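You operate a simulated robot arm through the tools that you are given. There is no shell and no other tool.

The job below is to be done with a simulated robot arm. You get a single attempt, and the scene is never put back.

Task
Put the 25 mm bearing and the 5 m sensor away in the middle drawer.
Fine: shut it again; the other parts stay on the bench. Set down upright: what you pick out.

It is judged by the outcome, as a careful person would: the job done as asked, and still so three seconds after it is handed in. It fails if anything else is knocked over, pushed out of place, dropped, spilled or broken.

Robot
A 6-joint arm with a two-finger gripper, fixed in place. Base frame: the origin is on the floor under the middle of its stand, x ahead of it, y to its left, z up. Lengths are in m, angles in rad, forces in N, time in s.
It reaches about 1.038 m from its shoulder. Its first joint turns from -2.897 to 2.897 rad. Payload 1.71 kg.
Tool frame: the origin (TCP) lies between the finger pads and is the grasp point; the fingertips stand 0.02 m ahead of it; z points along the fingers, y is the line along which they close. The gripper opens to 0.096 m; its body begins 0.113 m behind the TCP.
Orientation is told as [roll, pitch, yaw] about the base's x, y, z axes, in that order, counted from this pose: with the fingers straight down and closing along the base's y, the tool's x points along the base's -x, its y along +y and its z along -z.

Tools
- The arm moves only by the tool step_arm. Its argument "steps" is a list of rows, each a list of 3 entries, a list of its own where there are three numbers: the shift along the tool's x, y, z in units of 30 mm (1.0 is 30 mm), then the turn, a rotation vector about the tool's x, y, z in units of 6 degrees (1.0 is 6 degrees), then the gripper command, from -1 (shut) to 1 (fully open), values between in proportion. In form: [[[x, y, z], [ax, ay, az], grip], ...]. A call has 1 to 20 rows; each row shifts and turns the commanded pose from where the row before left it, along the tool's axes as they then stand. A call with a number of a shift or a turn outside -1 to 1 is refused whole. A row lasts 0.2 s, in which the tool goes at most 0.05 m and 0.15 rad; a call with a longer step from one row to the next is refused whole, and so is a gripper value outside its range. A pose out of reach is approached as far as the arm can. The call stops where the force on the tool passes 40 N (or 10 N more than at its start, if that is more) or the arm is blocked; 0.2 s more then pass. Each finger travels about 0.045 m/s and halts on what it meets, pressing with about 20 N; the grip force reading is that of the motor and also rises with nothing between the fingers. The clock runs only during rows and for 0.2 s after the last one: add rows that do not move to give the fingers time. The reply holds the time, the measured pose of the TCP, the force on the tool along the base axes, the opening and the grip force, in the units named above and with some noise, with the torque about the TCP (base axes, N m) and any sound that the robot's microphone picked up.
- Cameras (640 x 400 px; columns grow to the right, rows downward): "scene" is fixed at [0.0485, -0.6506, 1.4223]; the picture's right is [0.36, -0.93, 0.00], its down [-0.86, -0.33, -0.39] and it looks along [0.36, 0.14, -0.92] (base axes); focal length 280 px, centre (320, 200). "wrist" rides on the gripper at [0.066, 0.014, -0.145] in the tool frame; the picture's right is [-0.21, 0.98, 0.00], its down [-0.88, -0.18, -0.45] and it looks along [-0.44, -0.09, 0.90] (tool axes); focal length 275 px, centre (320, 200).
- grab_frame(camera): a new picture of that camera. No time passes.
- move_column(by): moves the trunk up (or, below 0, down) by that many m; the arm rides with it, the base frame stays. It gives what a move gives, with no picture.
- pixel_to_xyz(camera, pixels): for up to 12 pixels [column, row] of the newest picture of that camera ("zoom" is the newest enlarged one), the place [x, y, z] in the base frame of the surface seen there, good to about 0.003 m. No time passes.
- inspect(camera, box): a new picture of the part [left, top, right, bottom] of that camera's present view, enlarged. No time passes.
- sign_off(): hands the job in; it is judged then, once.

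Open the gripper and draw the arm clear of the work before you hand the job in, unless the task says otherwise.

The tools are called after "Call:" as a command line: name --argument value ..., lists and objects as JSON in quotes. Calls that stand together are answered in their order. step_arm: Moves the arm, as the interface text tells. Its arguments: {"type":"object","properties":{"steps":{"type":"array"}},"required":["steps"]} The other tools are called the same way: move_column (by) moves the trunk up or down; grab_frame (camera) takes a picture; pixel_to_xyz (camera, pixels) gives the place of the surface under pixels of a picture; inspect (camera, box) takes an enlarged picture of a part of a camera's view; sign_off () hands the job in.

At the start:

```text
time: 0.0
tcp_pos: [0.1836, -0.5059, 1.1423]
tcp_rot: [0.001, 0.001, 0.0]
contact_force: [0.3, 0.5, -0.4]
wrist_torque: [0.01, 0.03, -0.01]
finger_gap: 0.0959
gripper_force: 0.1
trunk travel left (down, up): [-0.3, 0.09]
```

scene: 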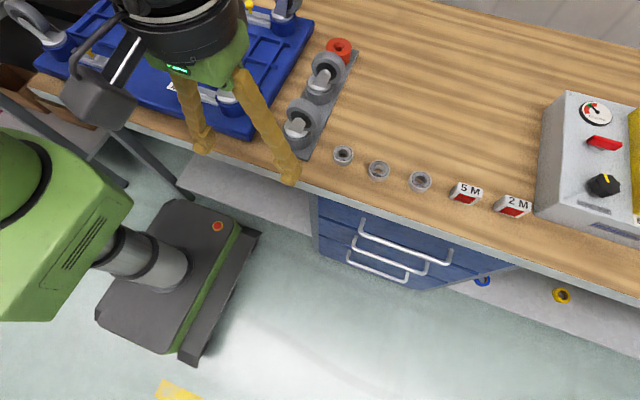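
wrist: 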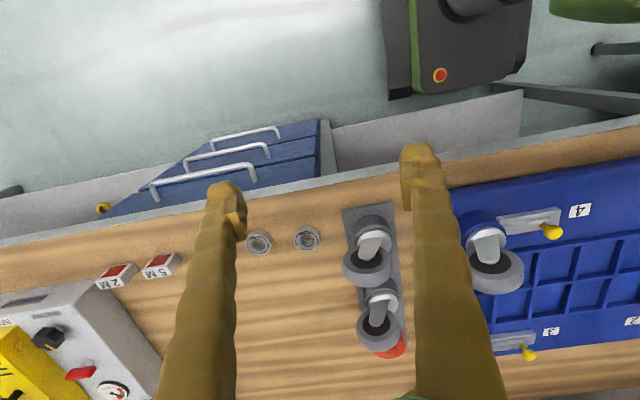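

I see three bearings near scene pixels (343,155), (378,170), (420,181), the 5 M sensor at (466,192) and 2 M at (513,206), and a blue drawer cabinet below with three handles. I'll zoom in to read labels and locate things.

Call:
inspect --camera "scene" --box '[320, 130, 440, 205]'

Call:
inspect --camera "scene" --box '[300, 180, 540, 330]'

Call:
pixel_to_xyz --camera "scene" --pixels '[[343, 155], [378, 170], [420, 181], [466, 192], [513, 206], [405, 240], [390, 256], [378, 268], [362, 222], [449, 255], [400, 140], [420, 212]]'

```text
5.33 times, centred on (380, 168) of scene
```

zoom: 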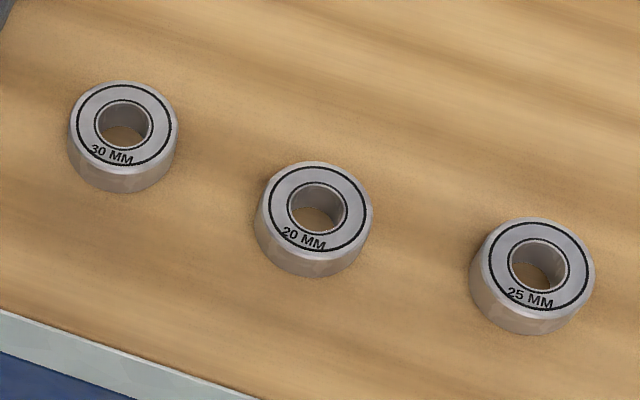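

```text
2.67 times, centred on (420, 255) of scene
```

zoom: 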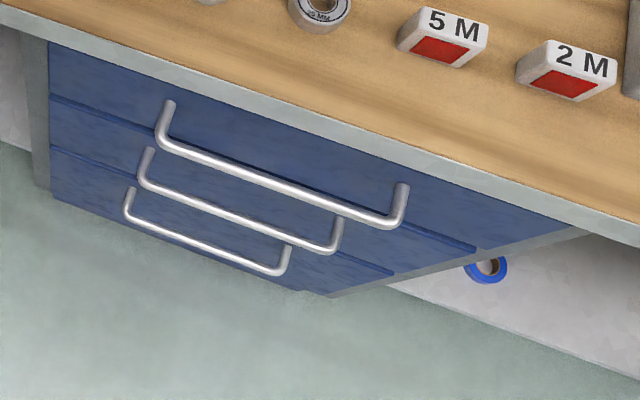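

```text
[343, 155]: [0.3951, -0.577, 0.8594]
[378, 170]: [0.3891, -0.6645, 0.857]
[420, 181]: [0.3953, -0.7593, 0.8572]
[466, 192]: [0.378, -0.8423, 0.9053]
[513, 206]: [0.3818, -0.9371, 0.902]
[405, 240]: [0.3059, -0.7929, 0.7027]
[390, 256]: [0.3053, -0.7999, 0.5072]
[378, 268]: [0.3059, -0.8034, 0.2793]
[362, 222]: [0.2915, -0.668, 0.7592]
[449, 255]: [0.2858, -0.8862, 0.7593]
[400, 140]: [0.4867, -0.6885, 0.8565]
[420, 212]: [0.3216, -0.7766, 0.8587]
```

The 25 mm bearing is the right-most one at scene (420,181). Now I'll measure the handles, the drawer fronts and their seams in the last zoomed picture.

Call:
pixel_to_xyz --camera "zoom" --pixels '[[158, 140], [270, 183], [388, 224], [146, 183], [240, 220], [325, 247], [149, 155], [339, 222], [131, 216], [210, 252], [280, 270], [168, 106]]'

Call:
pixel_to_xyz --camera "zoom" --pixels '[[60, 60], [60, 90], [60, 110], [60, 140], [60, 160], [60, 190], [300, 275], [360, 265], [380, 272], [480, 245], [540, 225], [420, 225]]'

```text
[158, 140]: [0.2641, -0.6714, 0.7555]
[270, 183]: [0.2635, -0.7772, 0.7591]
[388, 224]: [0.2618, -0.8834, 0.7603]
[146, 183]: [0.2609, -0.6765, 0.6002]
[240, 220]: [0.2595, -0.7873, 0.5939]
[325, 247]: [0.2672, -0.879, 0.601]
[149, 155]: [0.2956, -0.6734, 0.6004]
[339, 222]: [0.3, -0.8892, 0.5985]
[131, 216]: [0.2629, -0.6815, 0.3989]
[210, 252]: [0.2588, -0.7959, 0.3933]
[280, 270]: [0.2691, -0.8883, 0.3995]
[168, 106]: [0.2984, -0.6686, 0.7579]
```

```text
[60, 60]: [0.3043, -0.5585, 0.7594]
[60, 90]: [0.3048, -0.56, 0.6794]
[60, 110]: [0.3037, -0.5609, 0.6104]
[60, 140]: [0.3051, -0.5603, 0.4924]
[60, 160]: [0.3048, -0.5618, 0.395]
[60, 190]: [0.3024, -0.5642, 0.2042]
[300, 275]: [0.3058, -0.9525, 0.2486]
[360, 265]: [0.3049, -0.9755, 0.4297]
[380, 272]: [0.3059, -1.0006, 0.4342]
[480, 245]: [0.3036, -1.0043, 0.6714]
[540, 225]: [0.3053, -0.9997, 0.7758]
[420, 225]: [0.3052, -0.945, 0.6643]
```

The cabinet face is at x≈0.305 with the middle handle's bar at x≈0.262, y -0.675…-0.885, z≈0.60. I'll look closer at the sensors, the bearing and the bench edge to get sizes.

Call:
inspect --camera "scene" --box '[440, 170, 540, 232]'

Call:
pixel_to_xyz --camera "zoom" --pixels '[[60, 200], [110, 80], [290, 115], [250, 165], [240, 205], [170, 225], [65, 170], [175, 110], [160, 165], [350, 170], [540, 220], [200, 320]]'

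```text
6.40 times, centred on (490, 201) of scene
```

zoom: 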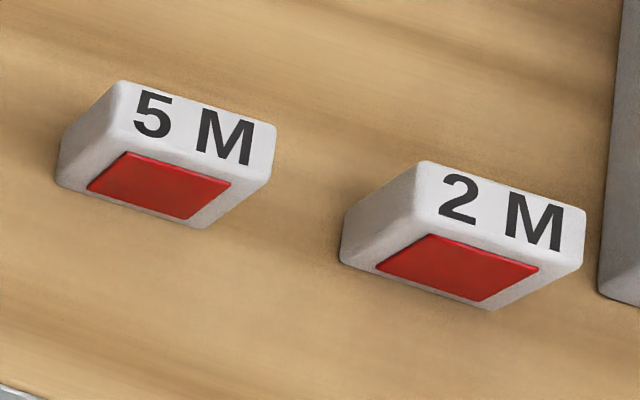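

```text
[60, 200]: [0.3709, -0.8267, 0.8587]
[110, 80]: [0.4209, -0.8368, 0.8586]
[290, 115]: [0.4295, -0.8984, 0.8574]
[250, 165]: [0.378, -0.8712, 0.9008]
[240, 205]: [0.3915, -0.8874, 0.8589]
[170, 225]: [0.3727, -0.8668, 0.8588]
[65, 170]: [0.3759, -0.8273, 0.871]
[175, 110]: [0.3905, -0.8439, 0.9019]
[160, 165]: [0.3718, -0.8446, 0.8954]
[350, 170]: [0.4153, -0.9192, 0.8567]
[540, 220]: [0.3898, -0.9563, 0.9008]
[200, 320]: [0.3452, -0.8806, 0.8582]
```

The 5 M sensor is an upright box (x≈0.373–0.398, y≈-0.827…-0.876, top z≈0.902) on the bench at z≈0.858. Next I'll measure the robot's own links and bench front edge, to plan the drawer pull.

Call:
grab_frame --camera "scene"

Call:
pixel_to_xyz --camera "scene" --pixels '[[60, 200], [80, 270], [140, 260], [180, 30], [215, 60], [100, 90], [190, 105], [262, 120], [380, 208], [380, 202], [500, 243], [290, 180]]'

Call:
inspect --camera "scene" --box '[400, 160, 440, 200]'

Call:
pixel_to_xyz --camera "zoom" --pixels '[[320, 130], [320, 100], [200, 180], [430, 180], [320, 250], [320, 290], [320, 310], [260, 270], [400, 270], [240, 110], [400, 110], [320, 200]]'

```text
taken
```

scene: 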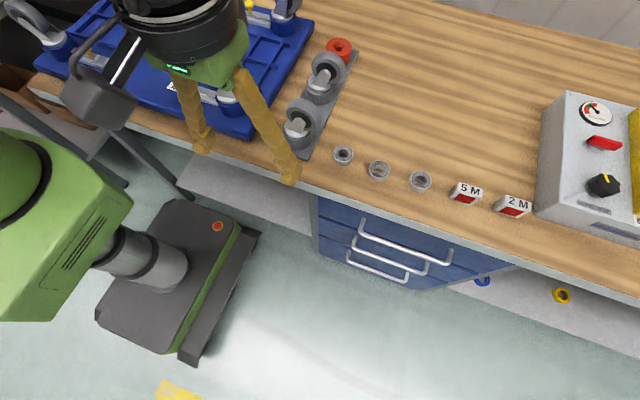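

```text
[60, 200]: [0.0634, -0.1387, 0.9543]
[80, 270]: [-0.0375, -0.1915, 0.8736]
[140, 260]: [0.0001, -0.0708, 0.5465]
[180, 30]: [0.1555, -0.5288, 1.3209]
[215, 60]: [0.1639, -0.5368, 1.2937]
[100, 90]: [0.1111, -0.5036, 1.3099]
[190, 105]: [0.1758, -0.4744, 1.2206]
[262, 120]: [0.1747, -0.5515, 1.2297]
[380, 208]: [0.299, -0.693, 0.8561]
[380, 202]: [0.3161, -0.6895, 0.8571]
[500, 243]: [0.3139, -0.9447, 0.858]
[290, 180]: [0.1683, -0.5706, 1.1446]
```

```text
10.00 times, centred on (420, 180) of scene
```

zoom: 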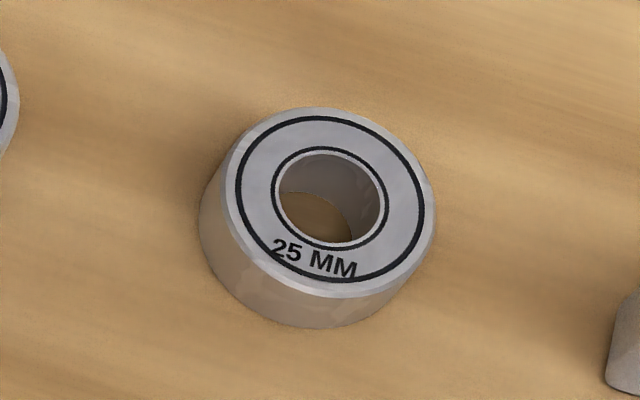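

```text
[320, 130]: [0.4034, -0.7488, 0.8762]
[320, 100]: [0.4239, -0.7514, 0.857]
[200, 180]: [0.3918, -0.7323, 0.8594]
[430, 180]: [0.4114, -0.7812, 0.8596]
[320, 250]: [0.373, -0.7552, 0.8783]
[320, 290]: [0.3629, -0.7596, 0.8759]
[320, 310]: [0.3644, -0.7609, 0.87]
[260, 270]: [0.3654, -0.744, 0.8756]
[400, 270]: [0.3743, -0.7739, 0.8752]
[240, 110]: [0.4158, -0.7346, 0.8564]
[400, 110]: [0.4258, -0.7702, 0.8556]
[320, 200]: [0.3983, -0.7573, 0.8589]
```

The bearing top is at z≈0.877 with centre ≈(0.385, -0.756), OD ≈46 mm. The bench edge is at x≈0.30. First I'll move the gripper back from the bench to roughly (0.03, -0.78) as a staging place before turning it towards the handle.

Call:
step_arm --steps '[[[1, -1, 0], [0, 0, 0], 1], [[1, -1, 0], [0, 0, 0], 1], [[1, -1, 0], [0, 0, 0], 1], [[1, -1, 0], [0, 0, 0], 1], [[1, -1, 0], [0, 0, 0], 1], [[0, -1, 0], [0, 0, 0], 1], [[0, -1, 0], [0, 0, 0], 1], [[0, -1, 0], [0, 0, 0], 1], [[0, -1, 0], [0, 0, 0], 1]]'

```text
time: 2.0
tcp_pos: [0.0164, -0.7775, 1.1431]
tcp_rot: [-0.003, -0.014, 0.001]
contact_force: [-0.3, 0.4, 0.9]
wrist_torque: [0.01, 0.0, 0.02]
finger_gap: 0.0961
gripper_force: 0.0
trunk travel left (down, up): [-0.3, 0.09]
```

The arm reached (0.016, -0.778, 1.143), clear of the bench. I'll now pitch the gripper so the fingers point to +x (turn about tool y), watching the readings.

Call:
step_arm --steps '[[[0, 0, 0], [0, -1, 0], 1], [[0, 0, 0], [0, -1, 0], 1], [[0, 0, 0], [0, -1, 0], 1], [[0, 0, 0], [0, -1, 0], 1], [[0, 0, 0], [0, -1, 0], 1], [[0, 0, 0], [0, -1, 0], 1], [[0, 0, 0], [0, -1, 0], 1], [[0, 0, 0], [0, 0, 0], 1]]'

Call:
grab_frame --camera "scene"

```text
time: 3.8
tcp_pos: [0.0146, -0.776, 1.1433]
tcp_rot: [0.0, -0.752, 0.001]
contact_force: [0.5, -0.1, -0.6]
wrist_torque: [-0.02, -0.01, 0.01]
finger_gap: 0.0959
gripper_force: 0.0
trunk travel left (down, up): [-0.3, 0.09]
```

```text
taken
```

scene: 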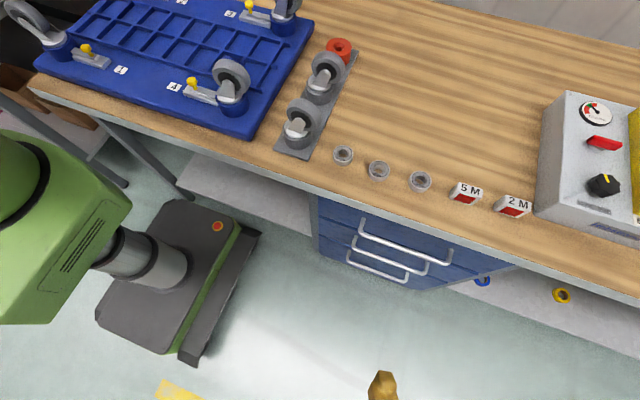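

The tool turned to pitch -0.75 with no contact; only a fingertip shows at (380,385). I'll finish the pitch to -90° and then roll the tool so that the fingers close vertically.

Call:
step_arm --steps '[[[0, 0, 0], [0, -1, 0], 1], [[0, 0, 0], [0, -1, 0], 1], [[0, 0, 0], [0, -1, 0], 1], [[0, 0, 0], [0, -1, 0], 1], [[0, 0, 0], [0, -1, 0], 1], [[0, 0, 0], [0, -1, 0], 1], [[0, 0, 0], [0, -1, 0], 1], [[0, 0, 0], [0, -0.8, 0], 1], [[0, 0, 0], [0, 0, 0], 1]]'

```text
time: 5.8
tcp_pos: [0.0115, -0.7766, 1.1419]
tcp_rot: [-0.264, -1.57, 0.267]
contact_force: [-0.9, 0.9, 0.2]
wrist_torque: [0.01, 0.0, 0.05]
finger_gap: 0.0958
gripper_force: 0.1
trunk travel left (down, up): [-0.3, 0.09]
```

The fingers now point along +x. Now I roll +90° about the tool's z so the closing line becomes vertical.

Call:
step_arm --steps '[[[0, 0, 0], [0, 0, 1], 1], [[0, 0, 0], [0, 0, 1], 1], [[0, 0, 0], [0, 0, 1], 1], [[0, 0, 0], [0, 0, 1], 1], [[0, 0, 0], [0, 0, 1], 1], [[0, 0, 0], [0, 0, 1], 1], [[0, 0, 0], [0, 0, 1], 1], [[0, 0, 0], [0, 0, 1], 1], [[0, 0, 0], [0, 0, 1], 1], [[0, 0, 0], [0, 0, 1], 1], [[0, 0, 0], [0, 0, 1], 1], [[0, 0, 0], [0, 0, 1], 1], [[0, 0, 0], [0, 0, 1], 1], [[0, 0, 0], [0, 0, 1], 1], [[0, 0, 0], [0, 0, 1], 1], [[0, 0, 0], [0, 0, 0], 1]]'

Call:
grab_frame --camera "wrist"

```text
time: 9.2
tcp_pos: [0.0149, -0.7768, 1.1436]
tcp_rot: [1.565, 0.001, -1.572]
contact_force: [-0.2, 0.6, -0.2]
wrist_torque: [0.01, 0.0, 0.02]
finger_gap: 0.0962
gripper_force: 0.0
trunk travel left (down, up): [-0.3, 0.09]
```

```text
taken
```

wrist: 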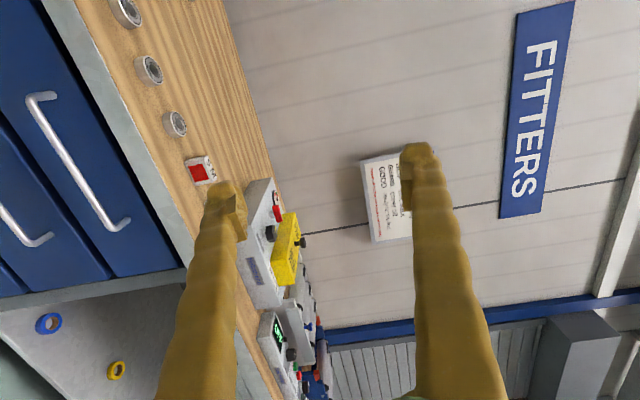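

The fingers now point +x and close vertically (tool y up). The wrist picture shows the drawers at the left and a paper on the wall at (385,195); I'll glance at it and measure the handles from this view.

Call:
inspect --camera "wrist" --box '[340, 130, 440, 250]'

Call:
pixel_to_xyz --camera "wrist" --pixels '[[75, 165], [20, 235], [75, 120], [50, 240], [130, 250], [38, 130]]'

```text
3.33 times, centred on (390, 190) of wrist
```

zoom: 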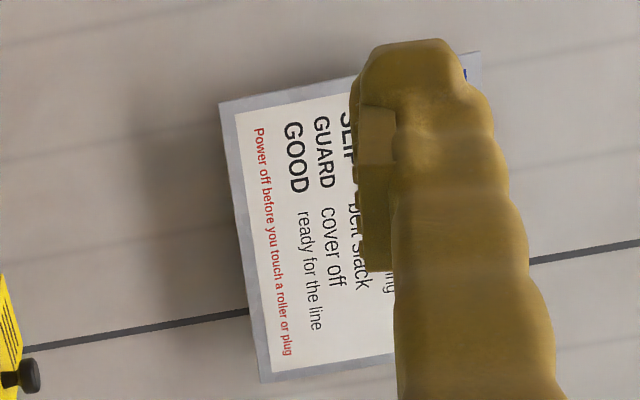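

```text
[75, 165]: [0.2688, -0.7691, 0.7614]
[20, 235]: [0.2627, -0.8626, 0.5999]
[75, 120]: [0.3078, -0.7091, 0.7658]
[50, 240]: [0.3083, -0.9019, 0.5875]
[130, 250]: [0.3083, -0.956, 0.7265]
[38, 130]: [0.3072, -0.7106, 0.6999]
```

The notice has no bearing on the job. I'll lower the trunk 0.25 m so the arm works closer to handle height; everything under the gripper at x≈0.015, y≈-0.78 is free.

Call:
move_column --by -0.25

Call:
step_arm --steps '[[[0, -1, 0], [0, 0, 0], 1], [[0, -1, 0], [0, 0, 0], 1], [[0, -1, 0], [0, 0, 0], 1], [[0, -1, 0], [0, 0, 0], 1], [[0, -1, 0], [0, 0, 0], 1], [[0, -1, 0], [0, 0, 0], 1], [[0, 0, 0], [0, 0, 0], 1]]'

Call:
grab_frame --camera "wrist"

Call:
grab_frame --camera "scene"

```text
time: 11.8
tcp_pos: [0.0143, -0.7765, 0.8928]
tcp_rot: [1.567, 0.0, -1.571]
contact_force: [-0.4, -0.7, -0.1]
wrist_torque: [0.02, 0.02, -0.02]
finger_gap: 0.0962
gripper_force: 0.1
trunk travel left (down, up): [-0.05, 0.34]
```

```text
time: 13.4
tcp_pos: [0.0135, -0.7762, 0.7123]
tcp_rot: [1.565, 0.0, -1.573]
contact_force: [1.0, 0.1, 1.0]
wrist_torque: [0.01, -0.02, -0.01]
finger_gap: 0.0963
gripper_force: 0.0
trunk travel left (down, up): [-0.05, 0.34]
```

```text
taken
```

wrist: 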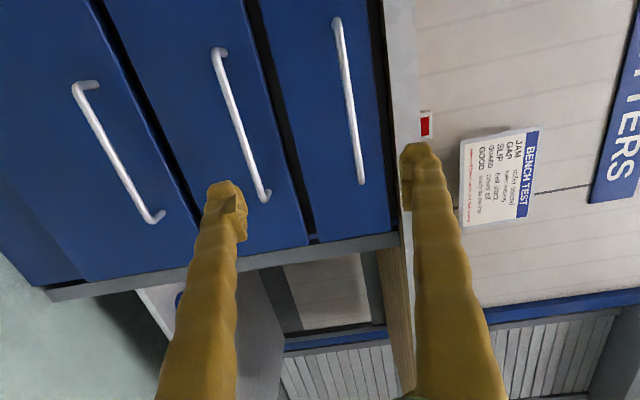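

```text
taken
```

scene: 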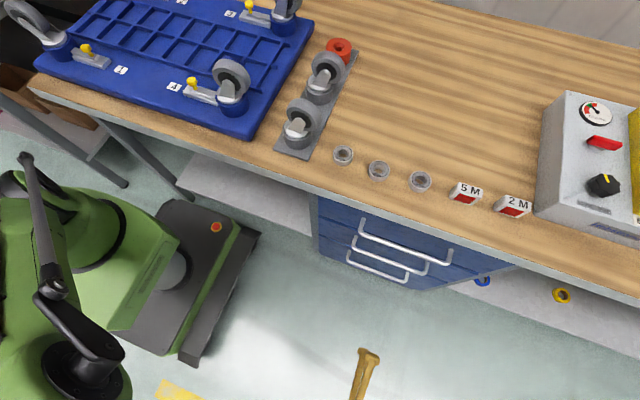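

The wrist picture shows the middle handle from (220,52) to (263,195) and the drawer seams. I'll measure the handle and seams from here.

Call:
pixel_to_xyz --camera "wrist" --pixels '[[222, 70], [240, 130], [255, 175], [262, 60], [275, 110], [290, 170], [140, 90], [160, 140], [340, 60], [352, 130], [390, 150], [385, 100]]'

Call:
inspect --camera "wrist" --box '[40, 0, 440, 250]'

```text
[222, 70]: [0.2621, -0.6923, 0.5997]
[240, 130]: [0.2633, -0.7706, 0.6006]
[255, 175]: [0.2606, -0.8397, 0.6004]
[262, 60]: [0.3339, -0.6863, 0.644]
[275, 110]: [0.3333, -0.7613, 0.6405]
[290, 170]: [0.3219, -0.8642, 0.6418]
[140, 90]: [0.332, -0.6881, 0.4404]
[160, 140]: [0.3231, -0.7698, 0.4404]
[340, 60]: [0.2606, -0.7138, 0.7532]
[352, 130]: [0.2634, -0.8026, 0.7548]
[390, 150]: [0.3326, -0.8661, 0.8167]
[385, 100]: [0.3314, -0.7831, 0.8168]
```

```text
1.60 times, centred on (240, 125) of wrist
```

zoom: 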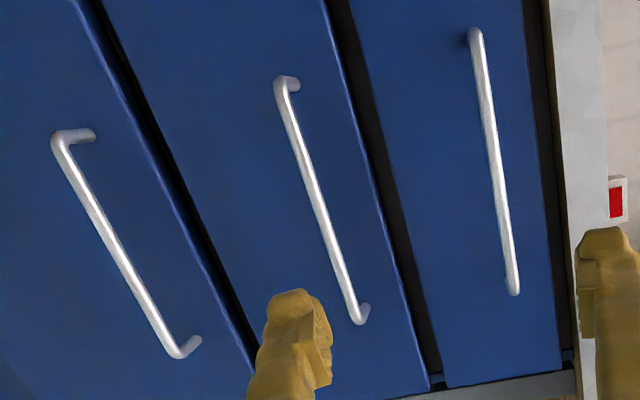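

Handle bar at x≈0.262, z≈0.600; the middle front spans z≈0.44–0.64. I'll drop to z≈0.60 and then go forward most of the way, checking before straddling the bar.

Call:
step_arm --steps '[[[0, -1, 0], [0, 0, 0], 1], [[0, -1, 0], [0, 0, 0], 1], [[0, -1, 0], [0, 0, 0], 1], [[0, -0.73, 0], [0, 0, 0], 1], [[0, 0, 1], [0, 0, 0], 1], [[0, 0, 1], [0, 0, 0], 1], [[0, 0, 1], [0, 0, 0], 1], [[0, 0, 1], [0, 0, 0], 1], [[0, 0, 1], [0, 0, 0], 1], [[0, 0, 0], [0, 0, 0], 1]]'

Call:
grab_frame --camera "wrist"

Call:
grab_frame --camera "scene"

```text
time: 15.6
tcp_pos: [0.1633, -0.7753, 0.5989]
tcp_rot: [1.565, 0.0, -1.571]
contact_force: [0.8, 0.1, -0.3]
wrist_torque: [0.01, -0.02, 0.01]
finger_gap: 0.0959
gripper_force: 0.1
trunk travel left (down, up): [-0.05, 0.34]
```

```text
taken
```

wrist: 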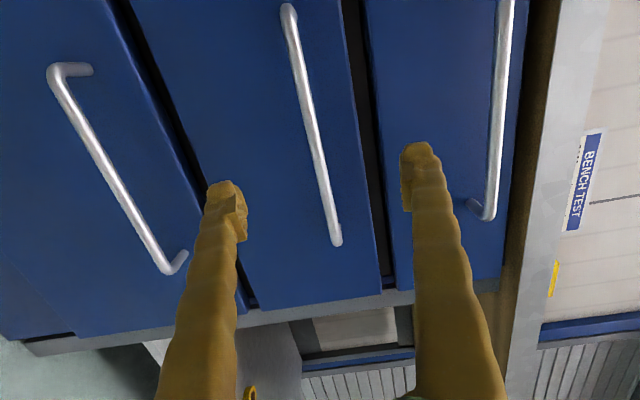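

```text
taken
```

scene: 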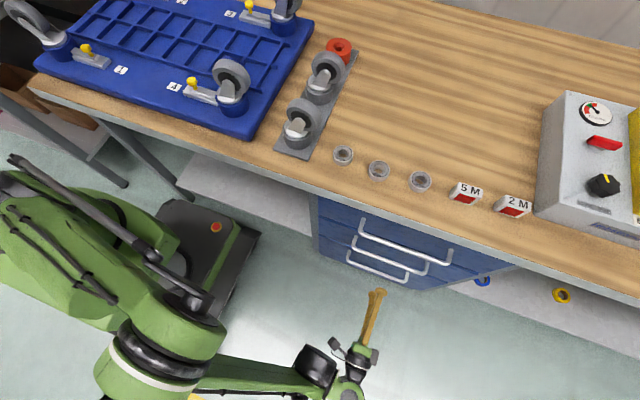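

The bar lies between the fingers in the wrist picture, TCP at x=0.163, z=0.599. I'll advance 0.096 m to put the bar at the TCP, then close on it.

Call:
step_arm --steps '[[[0, 0, 0.8], [0, 0, 0], 1], [[0, 0, 0.8], [0, 0, 0], 1], [[0, 0, 0.8], [0, 0, 0], 1], [[0, 0, 0.8], [0, 0, 0], 1], [[0, 0.03, 0], [0, 0, 0], 1], [[0, 0, 0], [0, 0, 0], 0]]'

Call:
step_arm --steps '[[[0, 0, 0], [0, 0, 0], -1], [[0, 0, 0], [0, 0, 0], -1], [[0, 0, 0], [0, 0, 0], -1], [[0, 0, 0], [0, 0, 0], -1], [[0, 0, 0], [0, 0, 0], -1]]'

Call:
grab_frame --camera "wrist"

```text
time: 17.0
tcp_pos: [0.2624, -0.7768, 0.6005]
tcp_rot: [1.563, -0.001, -1.573]
contact_force: [-0.2, 0.4, -0.3]
wrist_torque: [-0.02, 0.0, 0.03]
finger_gap: 0.0613
gripper_force: 0.0
trunk travel left (down, up): [-0.05, 0.34]
```

```text
time: 18.1
tcp_pos: [0.2522, -0.7759, 0.5975]
tcp_rot: [1.568, 0.001, -1.568]
contact_force: [-1.3, 12.1, -42.3]
wrist_torque: [0.15, 0.36, -0.17]
finger_gap: 0.0139
gripper_force: 20.0
trunk travel left (down, up): [-0.05, 0.34]
stopped in row 5: the force on the tool passed its limit at 42 N (the readings are from after the stop); the commanded pose is now the measured one
```

```text
taken
```

wrist: 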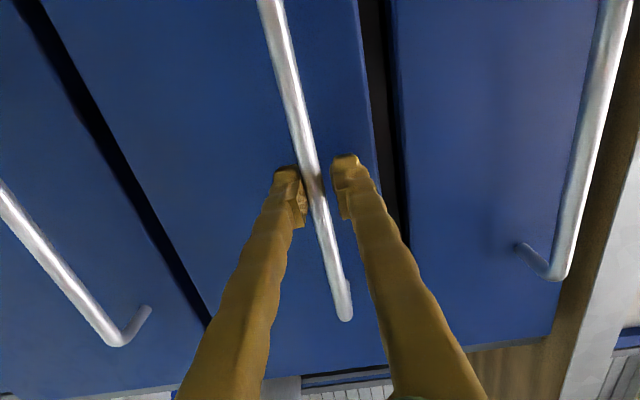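

The fingers have closed on the bar (gap 0.0139, grip 20 N) with a vertical load. I'll hold still a moment and re-read the forces.

Call:
step_arm --steps '[[[0, 0, 0], [0, 0, 0], -1]]'

Call:
inspect --camera "wrist" --box '[240, 120, 400, 220]'

```text
time: 18.5
tcp_pos: [0.253, -0.7756, 0.5991]
tcp_rot: [1.571, 0.001, -1.567]
contact_force: [0.0, 16.2, -41.7]
wrist_torque: [0.25, 0.34, 0.19]
finger_gap: 0.0176
gripper_force: 20.5
trunk travel left (down, up): [-0.05, 0.34]
```

```text
4.00 times, centred on (320, 170) of wrist
```

zoom: 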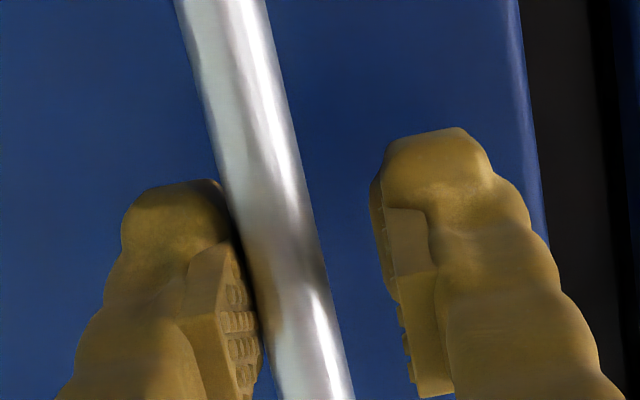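

Only the lower finger (left in the picture) touches the bar, so the bar sits about 3 mm below the TCP. I'll ease the tool down 3 mm while keeping the grip closed.

Call:
step_arm --steps '[[[0, -0.05, 0], [0, 0, 0], -1], [[0, -0.05, 0], [0, 0, 0], -1], [[0, 0, 0], [0, 0, 0], -1]]'

Call:
inspect --camera "wrist" --box '[240, 120, 400, 220]'

Call:
grab_frame --camera "scene"

```text
time: 19.3
tcp_pos: [0.2523, -0.7772, 0.5981]
tcp_rot: [1.573, 0.002, -1.569]
contact_force: [2.5, 17.0, -41.7]
wrist_torque: [0.16, 0.29, 0.19]
finger_gap: 0.0124
gripper_force: 20.1
trunk travel left (down, up): [-0.05, 0.34]
```

```text
4.00 times, centred on (320, 170) of wrist
```

zoom: 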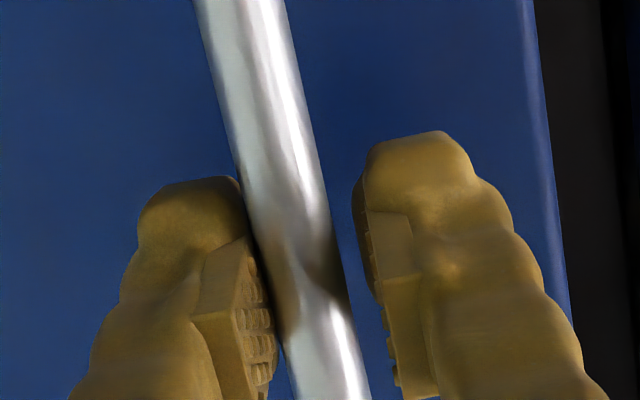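

```text
taken
```

scene: 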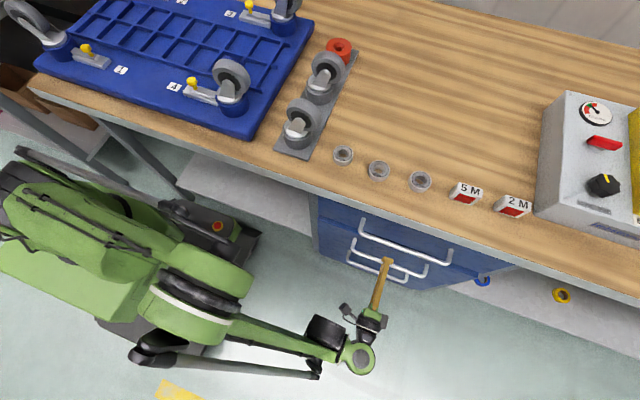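

The gap shrank to 0.0124 as the tool went down, so the lower finger is still the only one bearing on the bar. I'll go down another ~2 mm to centre it.

Call:
step_arm --steps '[[[0, -0.05, 0], [0, 0, 0], -1], [[0, -0.03, 0], [0, 0, 0], -1], [[0, 0, 0], [0, 0, 0], -1]]'

Call:
inspect --camera "wrist" --box '[240, 120, 400, 220]'

```text
time: 20.1
tcp_pos: [0.2525, -0.7759, 0.5953]
tcp_rot: [1.573, 0.001, -1.568]
contact_force: [1.0, 15.6, -39.8]
wrist_torque: [0.02, 0.25, 0.21]
finger_gap: 0.0076
gripper_force: 35.1
trunk travel left (down, up): [-0.05, 0.34]
```

```text
4.00 times, centred on (320, 170) of wrist
```

zoom: 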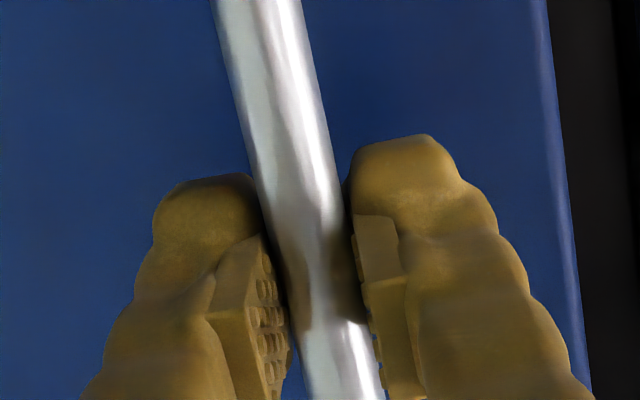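

Both fingers now hold the bar (gap 0.0076, grip 35 N). I'll relax the remaining vertical load with a further small downward shift before pulling.

Call:
step_arm --steps '[[[0, -0.05, 0], [0, 0, 0], -1], [[0, 0, 0], [0, 0, 0], -1]]'

```text
time: 20.7
tcp_pos: [0.2523, -0.7776, 0.5957]
tcp_rot: [1.575, -0.001, -1.569]
contact_force: [2.4, 6.7, -16.9]
wrist_torque: [-0.02, 0.07, 0.51]
finger_gap: 0.0079
gripper_force: 35.1
trunk travel left (down, up): [-0.05, 0.34]
```

The vertical load dropped to -17 N. One more 1 mm shift down, then a first small pull of the drawer along -x (tool -z).

Call:
step_arm --steps '[[[0, -0.035, 0], [0, 0, 0], -1], [[0, 0, 0], [0, 0, 0], -1]]'

Call:
step_arm --steps '[[[0, 0, -0.3], [0, 0, 0], -1], [[0, 0, -0.3], [0, 0, 0], -1], [[0, 0, -0.3], [0, 0, 0], -1], [[0, 0, -0.3], [0, 0, 0], -1], [[0, 0, 0], [0, 0, 0], -1]]'

Call:
grab_frame --camera "wrist"

```text
time: 21.3
tcp_pos: [0.2526, -0.7753, 0.5946]
tcp_rot: [1.574, 0.0, -1.57]
contact_force: [3.1, -8.6, 3.4]
wrist_torque: [0.03, -0.1, 0.4]
finger_gap: 0.0075
gripper_force: 35.3
trunk travel left (down, up): [-0.05, 0.34]
```

```text
time: 22.5
tcp_pos: [0.2142, -0.776, 0.5953]
tcp_rot: [1.576, -0.002, -1.571]
contact_force: [1.9, -25.6, 25.8]
wrist_torque: [-0.01, -0.17, -0.45]
finger_gap: 0.0075
gripper_force: 35.4
trunk travel left (down, up): [-0.05, 0.34]
```

```text
taken
```

wrist: 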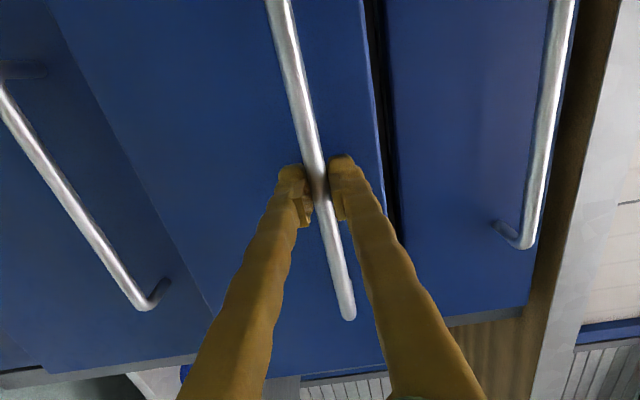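

The drawer is moving out (x 0.252→0.214). Side loads of ~26 N built up in -y and +z, so I follow them with a small correction (1.7 mm each) while pulling on in small steps.

Call:
step_arm --steps '[[[-0.05, 0.05, 0], [0, 0, 0], -1], [[0, 0, -0.4], [0, 0, 0], -1], [[0, 0, -0.4], [0, 0, 0], -1], [[0, 0, 0], [0, 0, 0], -1]]'

```text
time: 23.5
tcp_pos: [0.1934, -0.7763, 0.5935]
tcp_rot: [1.572, 0.0, -1.566]
contact_force: [-1.8, 13.1, 6.6]
wrist_torque: [0.04, -0.04, 0.31]
finger_gap: 0.0075
gripper_force: 34.7
trunk travel left (down, up): [-0.05, 0.34]
```

Loads are now small (13 N, 7 N). I keep pulling along -x in steps.

Call:
step_arm --steps '[[[0.02, 0.01, -0.4], [0, 0, 0], -1], [[0, 0, -0.4], [0, 0, 0], -1], [[0, 0, -0.4], [0, 0, 0], -1], [[0, 0, -0.4], [0, 0, 0], -1], [[0, 0, 0], [0, 0, 0], -1]]'

```text
time: 24.7
tcp_pos: [0.1443, -0.7766, 0.5945]
tcp_rot: [1.572, -0.002, -1.569]
contact_force: [-1.4, 19.4, -8.1]
wrist_torque: [0.0, 0.11, -0.01]
finger_gap: 0.0076
gripper_force: 34.8
trunk travel left (down, up): [-0.05, 0.34]
```

The drawer has come ~0.11 m so far. I follow the +y load slightly and go on pulling.

Call:
step_arm --steps '[[[0.04, -0.02, -0.4], [0, 0, 0], -1], [[0, 0, -0.4], [0, 0, 0], -1], [[0, 0, -0.4], [0, 0, 0], -1], [[0, 0, -0.4], [0, 0, 0], -1], [[0, 0, 0], [0, 0, 0], -1]]'

Call:
grab_frame --camera "scene"

```text
time: 25.9
tcp_pos: [0.0924, -0.7779, 0.5951]
tcp_rot: [1.58, -0.001, -1.572]
contact_force: [3.0, -15.5, 1.7]
wrist_torque: [-0.03, 0.08, -0.71]
finger_gap: 0.0074
gripper_force: 35.4
trunk travel left (down, up): [-0.05, 0.34]
```

```text
taken
```

scene: 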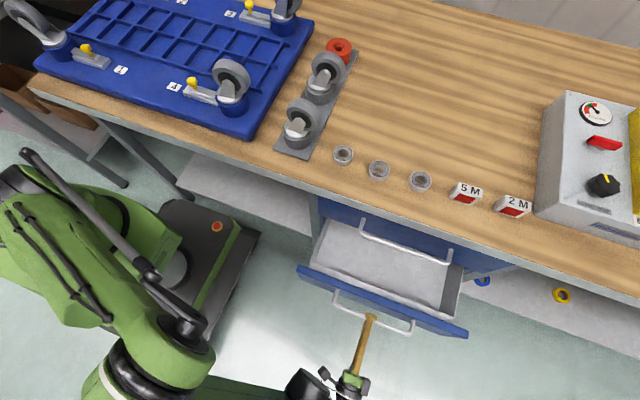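

The open middle drawer is visible in the scene (empty light interior around (385,265)). It's out ≈0.16 m; I'll pull it another ~0.1 m, watching for an end stop.

Call:
step_arm --steps '[[[-0.03, 0, -0.4], [0, 0, 0], -1], [[0, 0, -0.4], [0, 0, 0], -1], [[0, 0, -0.4], [0, 0, 0], -1], [[0, 0, -0.4], [0, 0, 0], -1], [[0, 0, 0], [0, 0, 0], -1]]'

```text
time: 27.1
tcp_pos: [0.0478, -0.7766, 0.5953]
tcp_rot: [1.575, 0.002, -1.567]
contact_force: [-3.2, 15.3, -3.6]
wrist_torque: [0.0, 0.05, 0.16]
finger_gap: 0.0075
gripper_force: 34.8
trunk travel left (down, up): [-0.05, 0.34]
```

Still sliding freely with no end stop. I pull about 0.07 m more.

Call:
step_arm --steps '[[[0.03, 0, -0.4], [0, 0, 0], -1], [[0, 0, -0.4], [0, 0, 0], -1], [[0, 0, -0.4], [0, 0, 0], -1], [[0, 0, -0.4], [0, 0, 0], -1], [[0, 0, -0.4], [0, 0, 0], -1], [[0, 0, 0], [0, 0, 0], -1]]'

Call:
grab_frame --camera "scene"

```text
time: 28.5
tcp_pos: [-0.0131, -0.7763, 0.5945]
tcp_rot: [1.577, 0.0, -1.57]
contact_force: [-2.1, -9.9, 7.9]
wrist_torque: [0.0, -0.06, -0.16]
finger_gap: 0.0073
gripper_force: 35.4
trunk travel left (down, up): [-0.05, 0.34]
```

```text
taken
```

scene: 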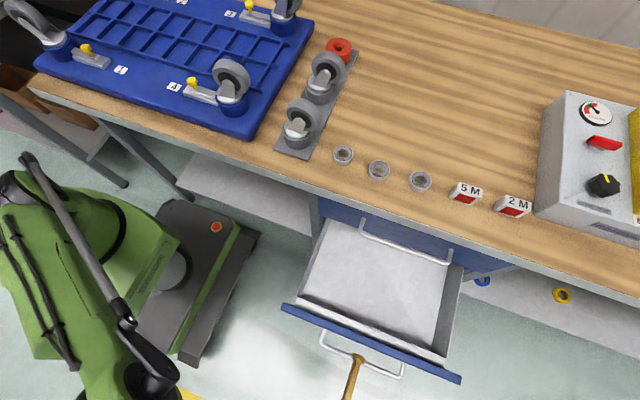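

The drawer is out ≈0.265 m. I'll measure its floor, walls and front from the scene picture.

Call:
pixel_to_xyz --camera "scene" --pixels '[[380, 280], [330, 250], [430, 310], [320, 290], [420, 330], [326, 230], [450, 300], [370, 335], [370, 328], [370, 320], [310, 280], [400, 240]]'

Call:
inspect --camera "scene" --box '[270, 200, 480, 390]'

```text
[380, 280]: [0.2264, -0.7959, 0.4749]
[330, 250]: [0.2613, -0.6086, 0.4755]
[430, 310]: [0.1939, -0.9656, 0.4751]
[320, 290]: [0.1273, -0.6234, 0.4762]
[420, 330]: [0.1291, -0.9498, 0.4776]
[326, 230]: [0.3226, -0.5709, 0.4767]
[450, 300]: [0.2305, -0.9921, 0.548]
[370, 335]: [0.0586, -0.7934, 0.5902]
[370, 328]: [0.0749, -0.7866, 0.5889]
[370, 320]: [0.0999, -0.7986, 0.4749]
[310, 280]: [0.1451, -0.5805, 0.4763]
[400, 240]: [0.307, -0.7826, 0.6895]
```

```text
2.11 times, centred on (375, 295) of scene
```

zoom: 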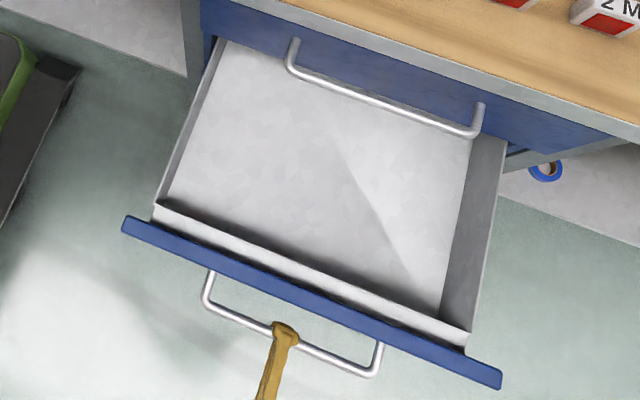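

The drawer floor is at z≈0.475, usable from x≈0.08 to 0.30 and y -0.58…-0.98, and it's empty. I'll open the fingers off the bar and back straight off along -x.

Call:
step_arm --steps '[[[0, 0, 0], [0, 0, 0], 1], [[0, 0, 0], [0, 0, 0], 1], [[0, 0, 0], [0, 0, 0], 1], [[0, 0, 0], [0, 0, 0], 1], [[0, 0, 0], [0, 0, 0], 1]]'

Call:
step_arm --steps '[[[0, 0, -0.7], [0, 0, 0], 1], [[0, 0, -0.8], [0, 0, 0], 1], [[0, 0, -0.8], [0, 0, 0], 1], [[0, 0, 0], [0, 0, 0], 1]]'

Call:
grab_frame --camera "scene"

```text
time: 29.7
tcp_pos: [-0.013, -0.7751, 0.5946]
tcp_rot: [1.576, 0.0, -1.569]
contact_force: [-0.7, -0.2, -0.1]
wrist_torque: [0.01, 0.01, 0.0]
finger_gap: 0.0959
gripper_force: 0.0
trunk travel left (down, up): [-0.05, 0.34]
```

```text
time: 30.7
tcp_pos: [-0.081, -0.7754, 0.5939]
tcp_rot: [1.573, -0.001, -1.57]
contact_force: [0.1, 0.5, 1.1]
wrist_torque: [0.01, -0.02, 0.0]
finger_gap: 0.0958
gripper_force: 0.0
trunk travel left (down, up): [-0.05, 0.34]
```

```text
taken
```

scene: 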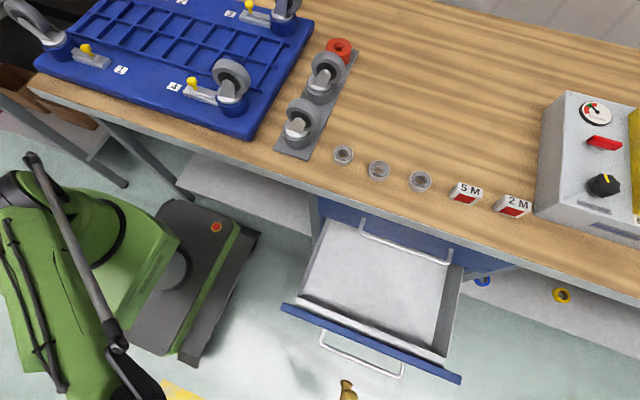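

The drawer stayed open and the gripper is clear of the handle. I raise the trunk 0.34 m back up, then turn the tool about its x so the fingers point down, closing along base x.

Call:
move_column --by 0.34

Call:
step_arm --steps '[[[0, 1, 0], [0, 0, 0], 1], [[0, 1, 0], [0, 0, 0], 1], [[0, 1, 0], [0, 0, 0], 1], [[0, 1, 0], [0, 0, 0], 1], [[0, 1, 0], [0, 0, 0], 1], [[0, 0, 0], [1, 0, 0], 1], [[0, 0, 0], [1, 0, 0], 1], [[0, 0, 0], [1, 0, 0], 1], [[0, 0, 0], [1, 0, 0], 1], [[0, 0, 0], [1, 0, 0], 1], [[0, 0, 0], [1, 0, 0], 1], [[0, 0, 0], [1, 0, 0], 1], [[0, 0, 0], [0, 0, 0], 1]]'

```text
time: 34.0
tcp_pos: [-0.082, -0.775, 0.9335]
tcp_rot: [1.574, 0.0, -1.569]
contact_force: [-1.0, -1.2, 0.1]
wrist_torque: [0.01, 0.02, -0.01]
finger_gap: 0.0964
gripper_force: 0.0
trunk travel left (down, up): [-0.39, 0.0]
```

```text
time: 36.8
tcp_pos: [-0.0833, -0.775, 1.0832]
tcp_rot: [0.841, 0.0, -1.569]
contact_force: [0.3, -0.2, 0.9]
wrist_torque: [-0.01, 0.05, -0.01]
finger_gap: 0.0959
gripper_force: 0.0
trunk travel left (down, up): [-0.39, 0.0]
```

Roll went from 1.57 to 0.84 as intended; I finish the turn (8 more rows) so the fingers point straight down.

Call:
step_arm --steps '[[[0, 0, 0], [1, 0, 0], 1], [[0, 0, 0], [1, 0, 0], 1], [[0, 0, 0], [1, 0, 0], 1], [[0, 0, 0], [1, 0, 0], 1], [[0, 0, 0], [1, 0, 0], 1], [[0, 0, 0], [1, 0, 0], 1], [[0, 0, 0], [1, 0, 0], 1], [[0, 0, 0], [1, 0, 0], 1], [[0, 0, 0], [0, 0, 0], 1]]'

Call:
grab_frame --camera "wrist"

Call:
grab_frame --camera "scene"

```text
time: 38.8
tcp_pos: [-0.0836, -0.7751, 1.0848]
tcp_rot: [0.003, 0.0, -1.568]
contact_force: [0.4, -0.8, -0.3]
wrist_torque: [-0.01, -0.01, -0.02]
finger_gap: 0.0963
gripper_force: 0.0
trunk travel left (down, up): [-0.39, 0.0]
```

```text
taken
```

wrist: 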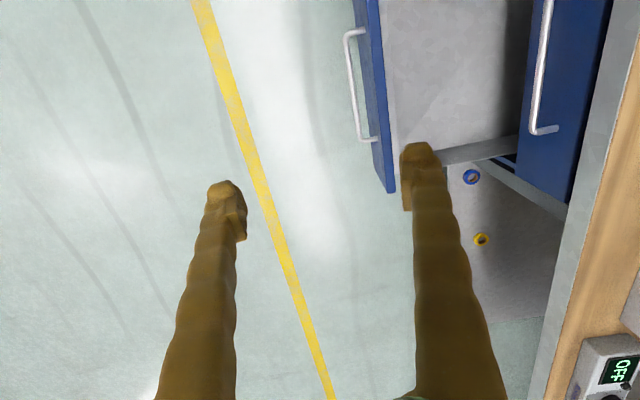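

```text
taken
```

scene: 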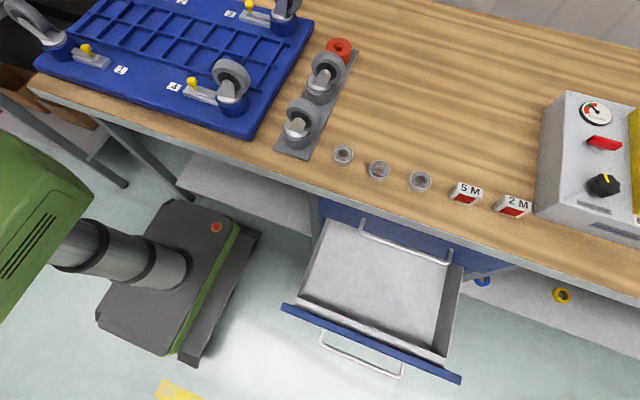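

Fingers are straight down, closing along base x. I travel at z≈1.08 toward the bearing at (0.385, -0.756).

Call:
step_arm --steps '[[[0, 1, 0], [0, 0, 0], 1], [[0, 1, 0], [0, 0, 0], 1], [[0, 1, 0], [0, 0, 0], 1], [[0, 1, 0], [0, 0, 0], 1], [[0, 1, 0], [0, 0, 0], 1], [[0, 1, 0], [0, 0, 0], 1], [[0, 1, 0], [0, 0, 0], 1], [[0, 1, 0], [0, 0, 0], 1], [[0, 1, 0], [0, 0, 0], 1], [[0, 1, 0], [0, 0, 0], 1], [[0, 1, 0], [0, 0, 0], 1], [[0, 1, 0], [0, 0, 0], 1], [[0.3, 1, 0], [0, 0, 0], 1], [[0.35, 1, 0], [0, 0, 0], 1], [[0, 1, 0], [0, 0, 0], 1], [[0, 0.6, 0], [0, 0, 0], 1], [[0, 0, 0], [0, 0, 0], 1]]'

Call:
grab_frame --camera "wrist"

Call:
grab_frame --camera "scene"

```text
time: 42.4
tcp_pos: [0.39, -0.7551, 1.0837]
tcp_rot: [0.003, 0.0, -1.57]
contact_force: [-0.3, 0.5, -0.3]
wrist_torque: [-0.03, 0.06, 0.0]
finger_gap: 0.0958
gripper_force: 0.0
trunk travel left (down, up): [-0.39, 0.0]
```

```text
taken
```

wrist: 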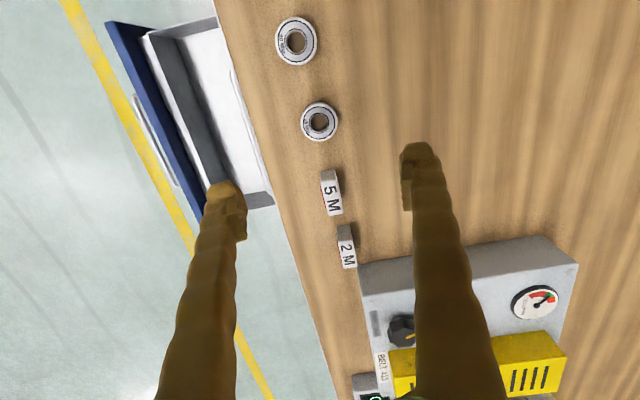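

```text
taken
```

scene: 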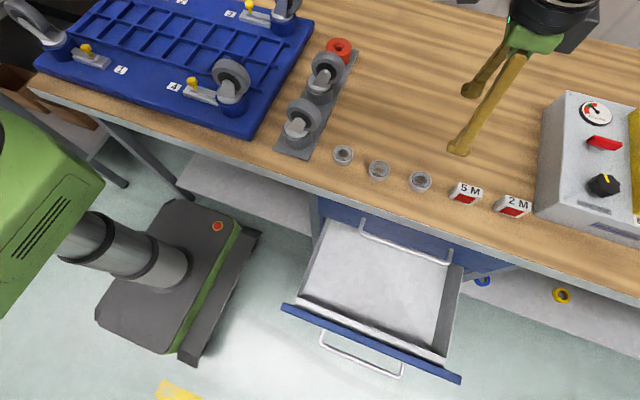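

The reach is fine: TCP at (0.390, -0.755, 1.084). In the wrist picture the bearing at (319,121) should be the 25 mm one; I'll zoom and measure it and the 5 M sensor at (331,192).

Call:
inspect --camera "wrist" --box '[260, 70, 400, 158]'

Call:
pixel_to_xyz --camera "zoom" --pixels '[[187, 230], [354, 230], [270, 145], [270, 310], [270, 160], [270, 300], [200, 230], [340, 230], [210, 175], [330, 285], [330, 175], [210, 285]]'

Call:
inspect --camera "wrist" --box '[280, 155, 400, 275]'

Call:
pixel_to_xyz --camera "zoom" --pixels '[[210, 100], [260, 100], [200, 150], [260, 150], [200, 180], [260, 180], [210, 60], [280, 230], [330, 230], [230, 120], [240, 190], [235, 60]]'

```text
4.55 times, centred on (330, 114) of wrist
```

zoom: 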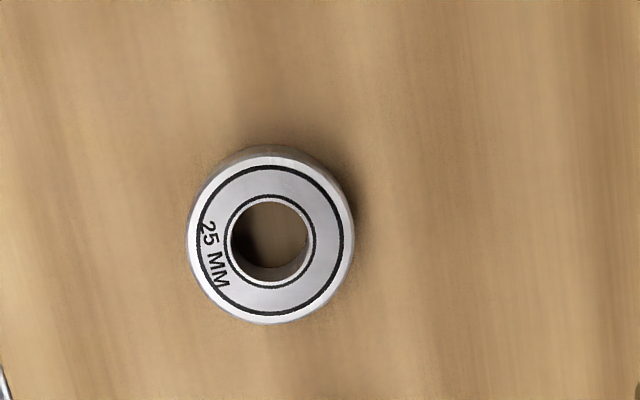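

```text
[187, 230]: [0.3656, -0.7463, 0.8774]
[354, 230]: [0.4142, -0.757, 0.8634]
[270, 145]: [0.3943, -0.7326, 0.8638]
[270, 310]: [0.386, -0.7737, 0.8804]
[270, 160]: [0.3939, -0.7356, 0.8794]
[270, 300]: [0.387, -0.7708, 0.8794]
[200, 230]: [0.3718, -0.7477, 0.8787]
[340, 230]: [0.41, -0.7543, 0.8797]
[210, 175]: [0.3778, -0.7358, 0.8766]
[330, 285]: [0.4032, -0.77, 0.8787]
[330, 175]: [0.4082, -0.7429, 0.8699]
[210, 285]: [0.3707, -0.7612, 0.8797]
```

```text
3.33 times, centred on (340, 215) of wrist
```

zoom: 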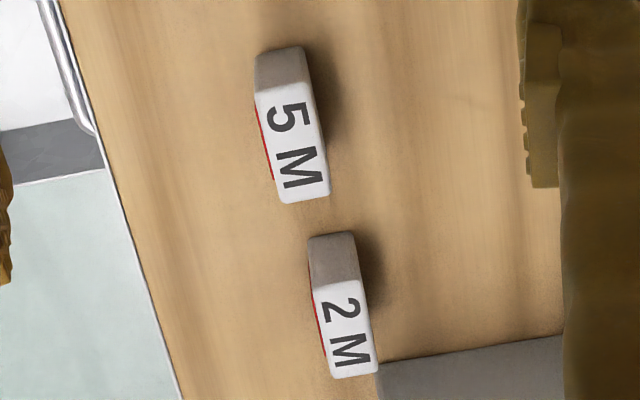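

```text
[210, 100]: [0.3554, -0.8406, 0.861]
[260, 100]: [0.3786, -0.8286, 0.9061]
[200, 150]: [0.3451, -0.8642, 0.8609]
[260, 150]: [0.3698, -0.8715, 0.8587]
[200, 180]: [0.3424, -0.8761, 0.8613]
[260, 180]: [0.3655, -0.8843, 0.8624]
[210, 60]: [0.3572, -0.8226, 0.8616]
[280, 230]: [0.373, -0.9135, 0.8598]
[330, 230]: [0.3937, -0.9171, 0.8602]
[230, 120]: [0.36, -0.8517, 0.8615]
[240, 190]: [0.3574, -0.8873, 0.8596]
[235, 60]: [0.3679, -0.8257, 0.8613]
```

The bearing label "25 MM" is confirmed, centre ≈(0.390, -0.753), and the TCP is right over it. I descend to just above it first.

Call:
step_arm --steps '[[[0, 0, 1], [0, 0, 0], 1], [[0, 0, 1], [0, 0, 0], 1], [[0, 0, 1], [0, 0, 0], 1], [[0, 0, 1], [0, 0, 0], 1], [[0, 0, 1], [0, 0, 0], 1], [[0, 0, 0], [0, 0, 0], 1]]'

Call:
grab_frame --camera "wrist"

Call:
grab_frame --camera "scene"

```text
time: 43.8
tcp_pos: [0.3882, -0.7542, 0.9365]
tcp_rot: [0.002, 0.001, -1.568]
contact_force: [0.3, -0.9, -0.1]
wrist_torque: [0.01, 0.0, 0.0]
finger_gap: 0.096
gripper_force: 0.1
trunk travel left (down, up): [-0.39, 0.0]
```

```text
taken
```

wrist: 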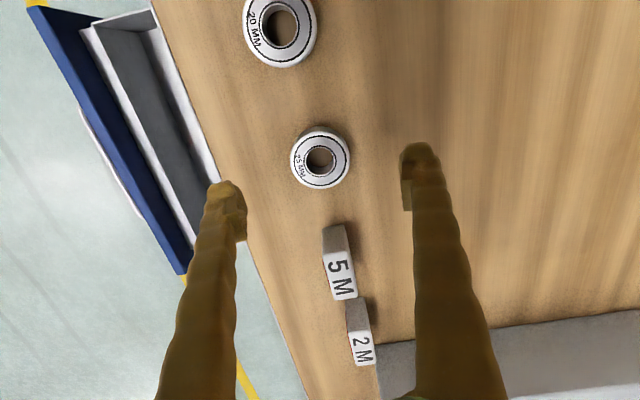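

```text
taken
```

scene: 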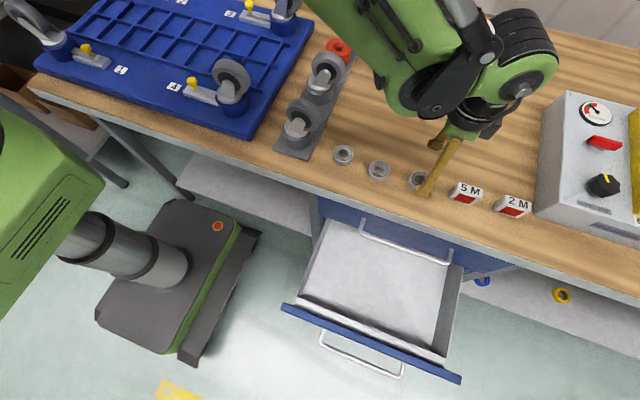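

The bearing sits between the fingers at (320,160). I lower 0.052 m so the tips are ~5 mm over the bench, then close.

Call:
step_arm --steps '[[[0, 0, 0.6], [0, 0, 0], 1], [[0, 0, 0.6], [0, 0, 0], 1], [[0, 0, 0.5], [0, 0, 0], 1], [[0, 0, 0], [0, 0, 0], 1]]'

Call:
grab_frame --camera "wrist"

```text
time: 44.8
tcp_pos: [0.389, -0.7553, 0.8839]
tcp_rot: [0.002, 0.0, -1.568]
contact_force: [0.0, -0.5, 0.4]
wrist_torque: [-0.03, 0.01, 0.01]
finger_gap: 0.0959
gripper_force: 0.1
trunk travel left (down, up): [-0.39, 0.0]
```

```text
taken
```

wrist: 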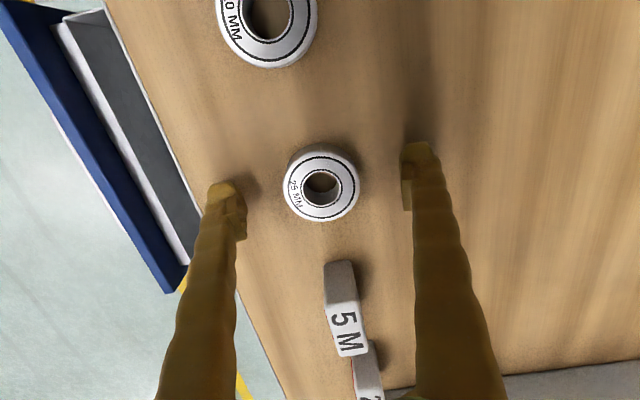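

The bearing is centred between the fingers, about 2 mm toward +y; I nudge that and close gently.

Call:
step_arm --steps '[[[0.07, 0, 0], [0, 0, 0], 0.3], [[0, 0, 0], [0, 0, 0], 0.1], [[0, 0, 0], [0, 0, 0], -0.1], [[0, 0, 0], [0, 0, 0], -0.3], [[0, 0, 0], [0, 0, 0], -0.5], [[0, 0, 0], [0, 0, 0], -0.6], [[0, 0, 0], [0, 0, 0], -0.6]]'

Call:
grab_frame --camera "wrist"

```text
time: 46.4
tcp_pos: [0.3879, -0.7539, 0.8841]
tcp_rot: [0.001, 0.001, -1.569]
contact_force: [0.9, 0.3, 0.4]
wrist_torque: [-0.02, -0.03, -0.01]
finger_gap: 0.0449
gripper_force: 20.4
trunk travel left (down, up): [-0.39, 0.0]
```

```text
taken
```

wrist: 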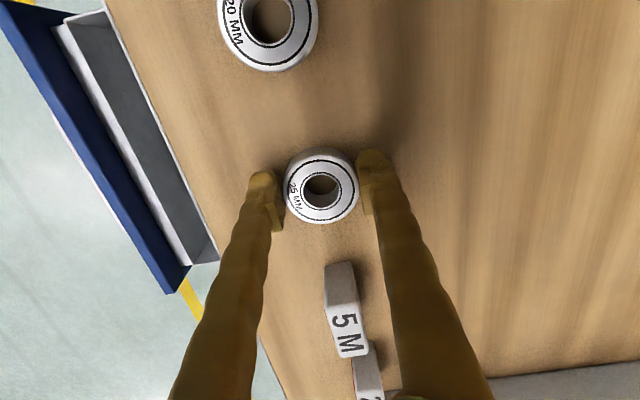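

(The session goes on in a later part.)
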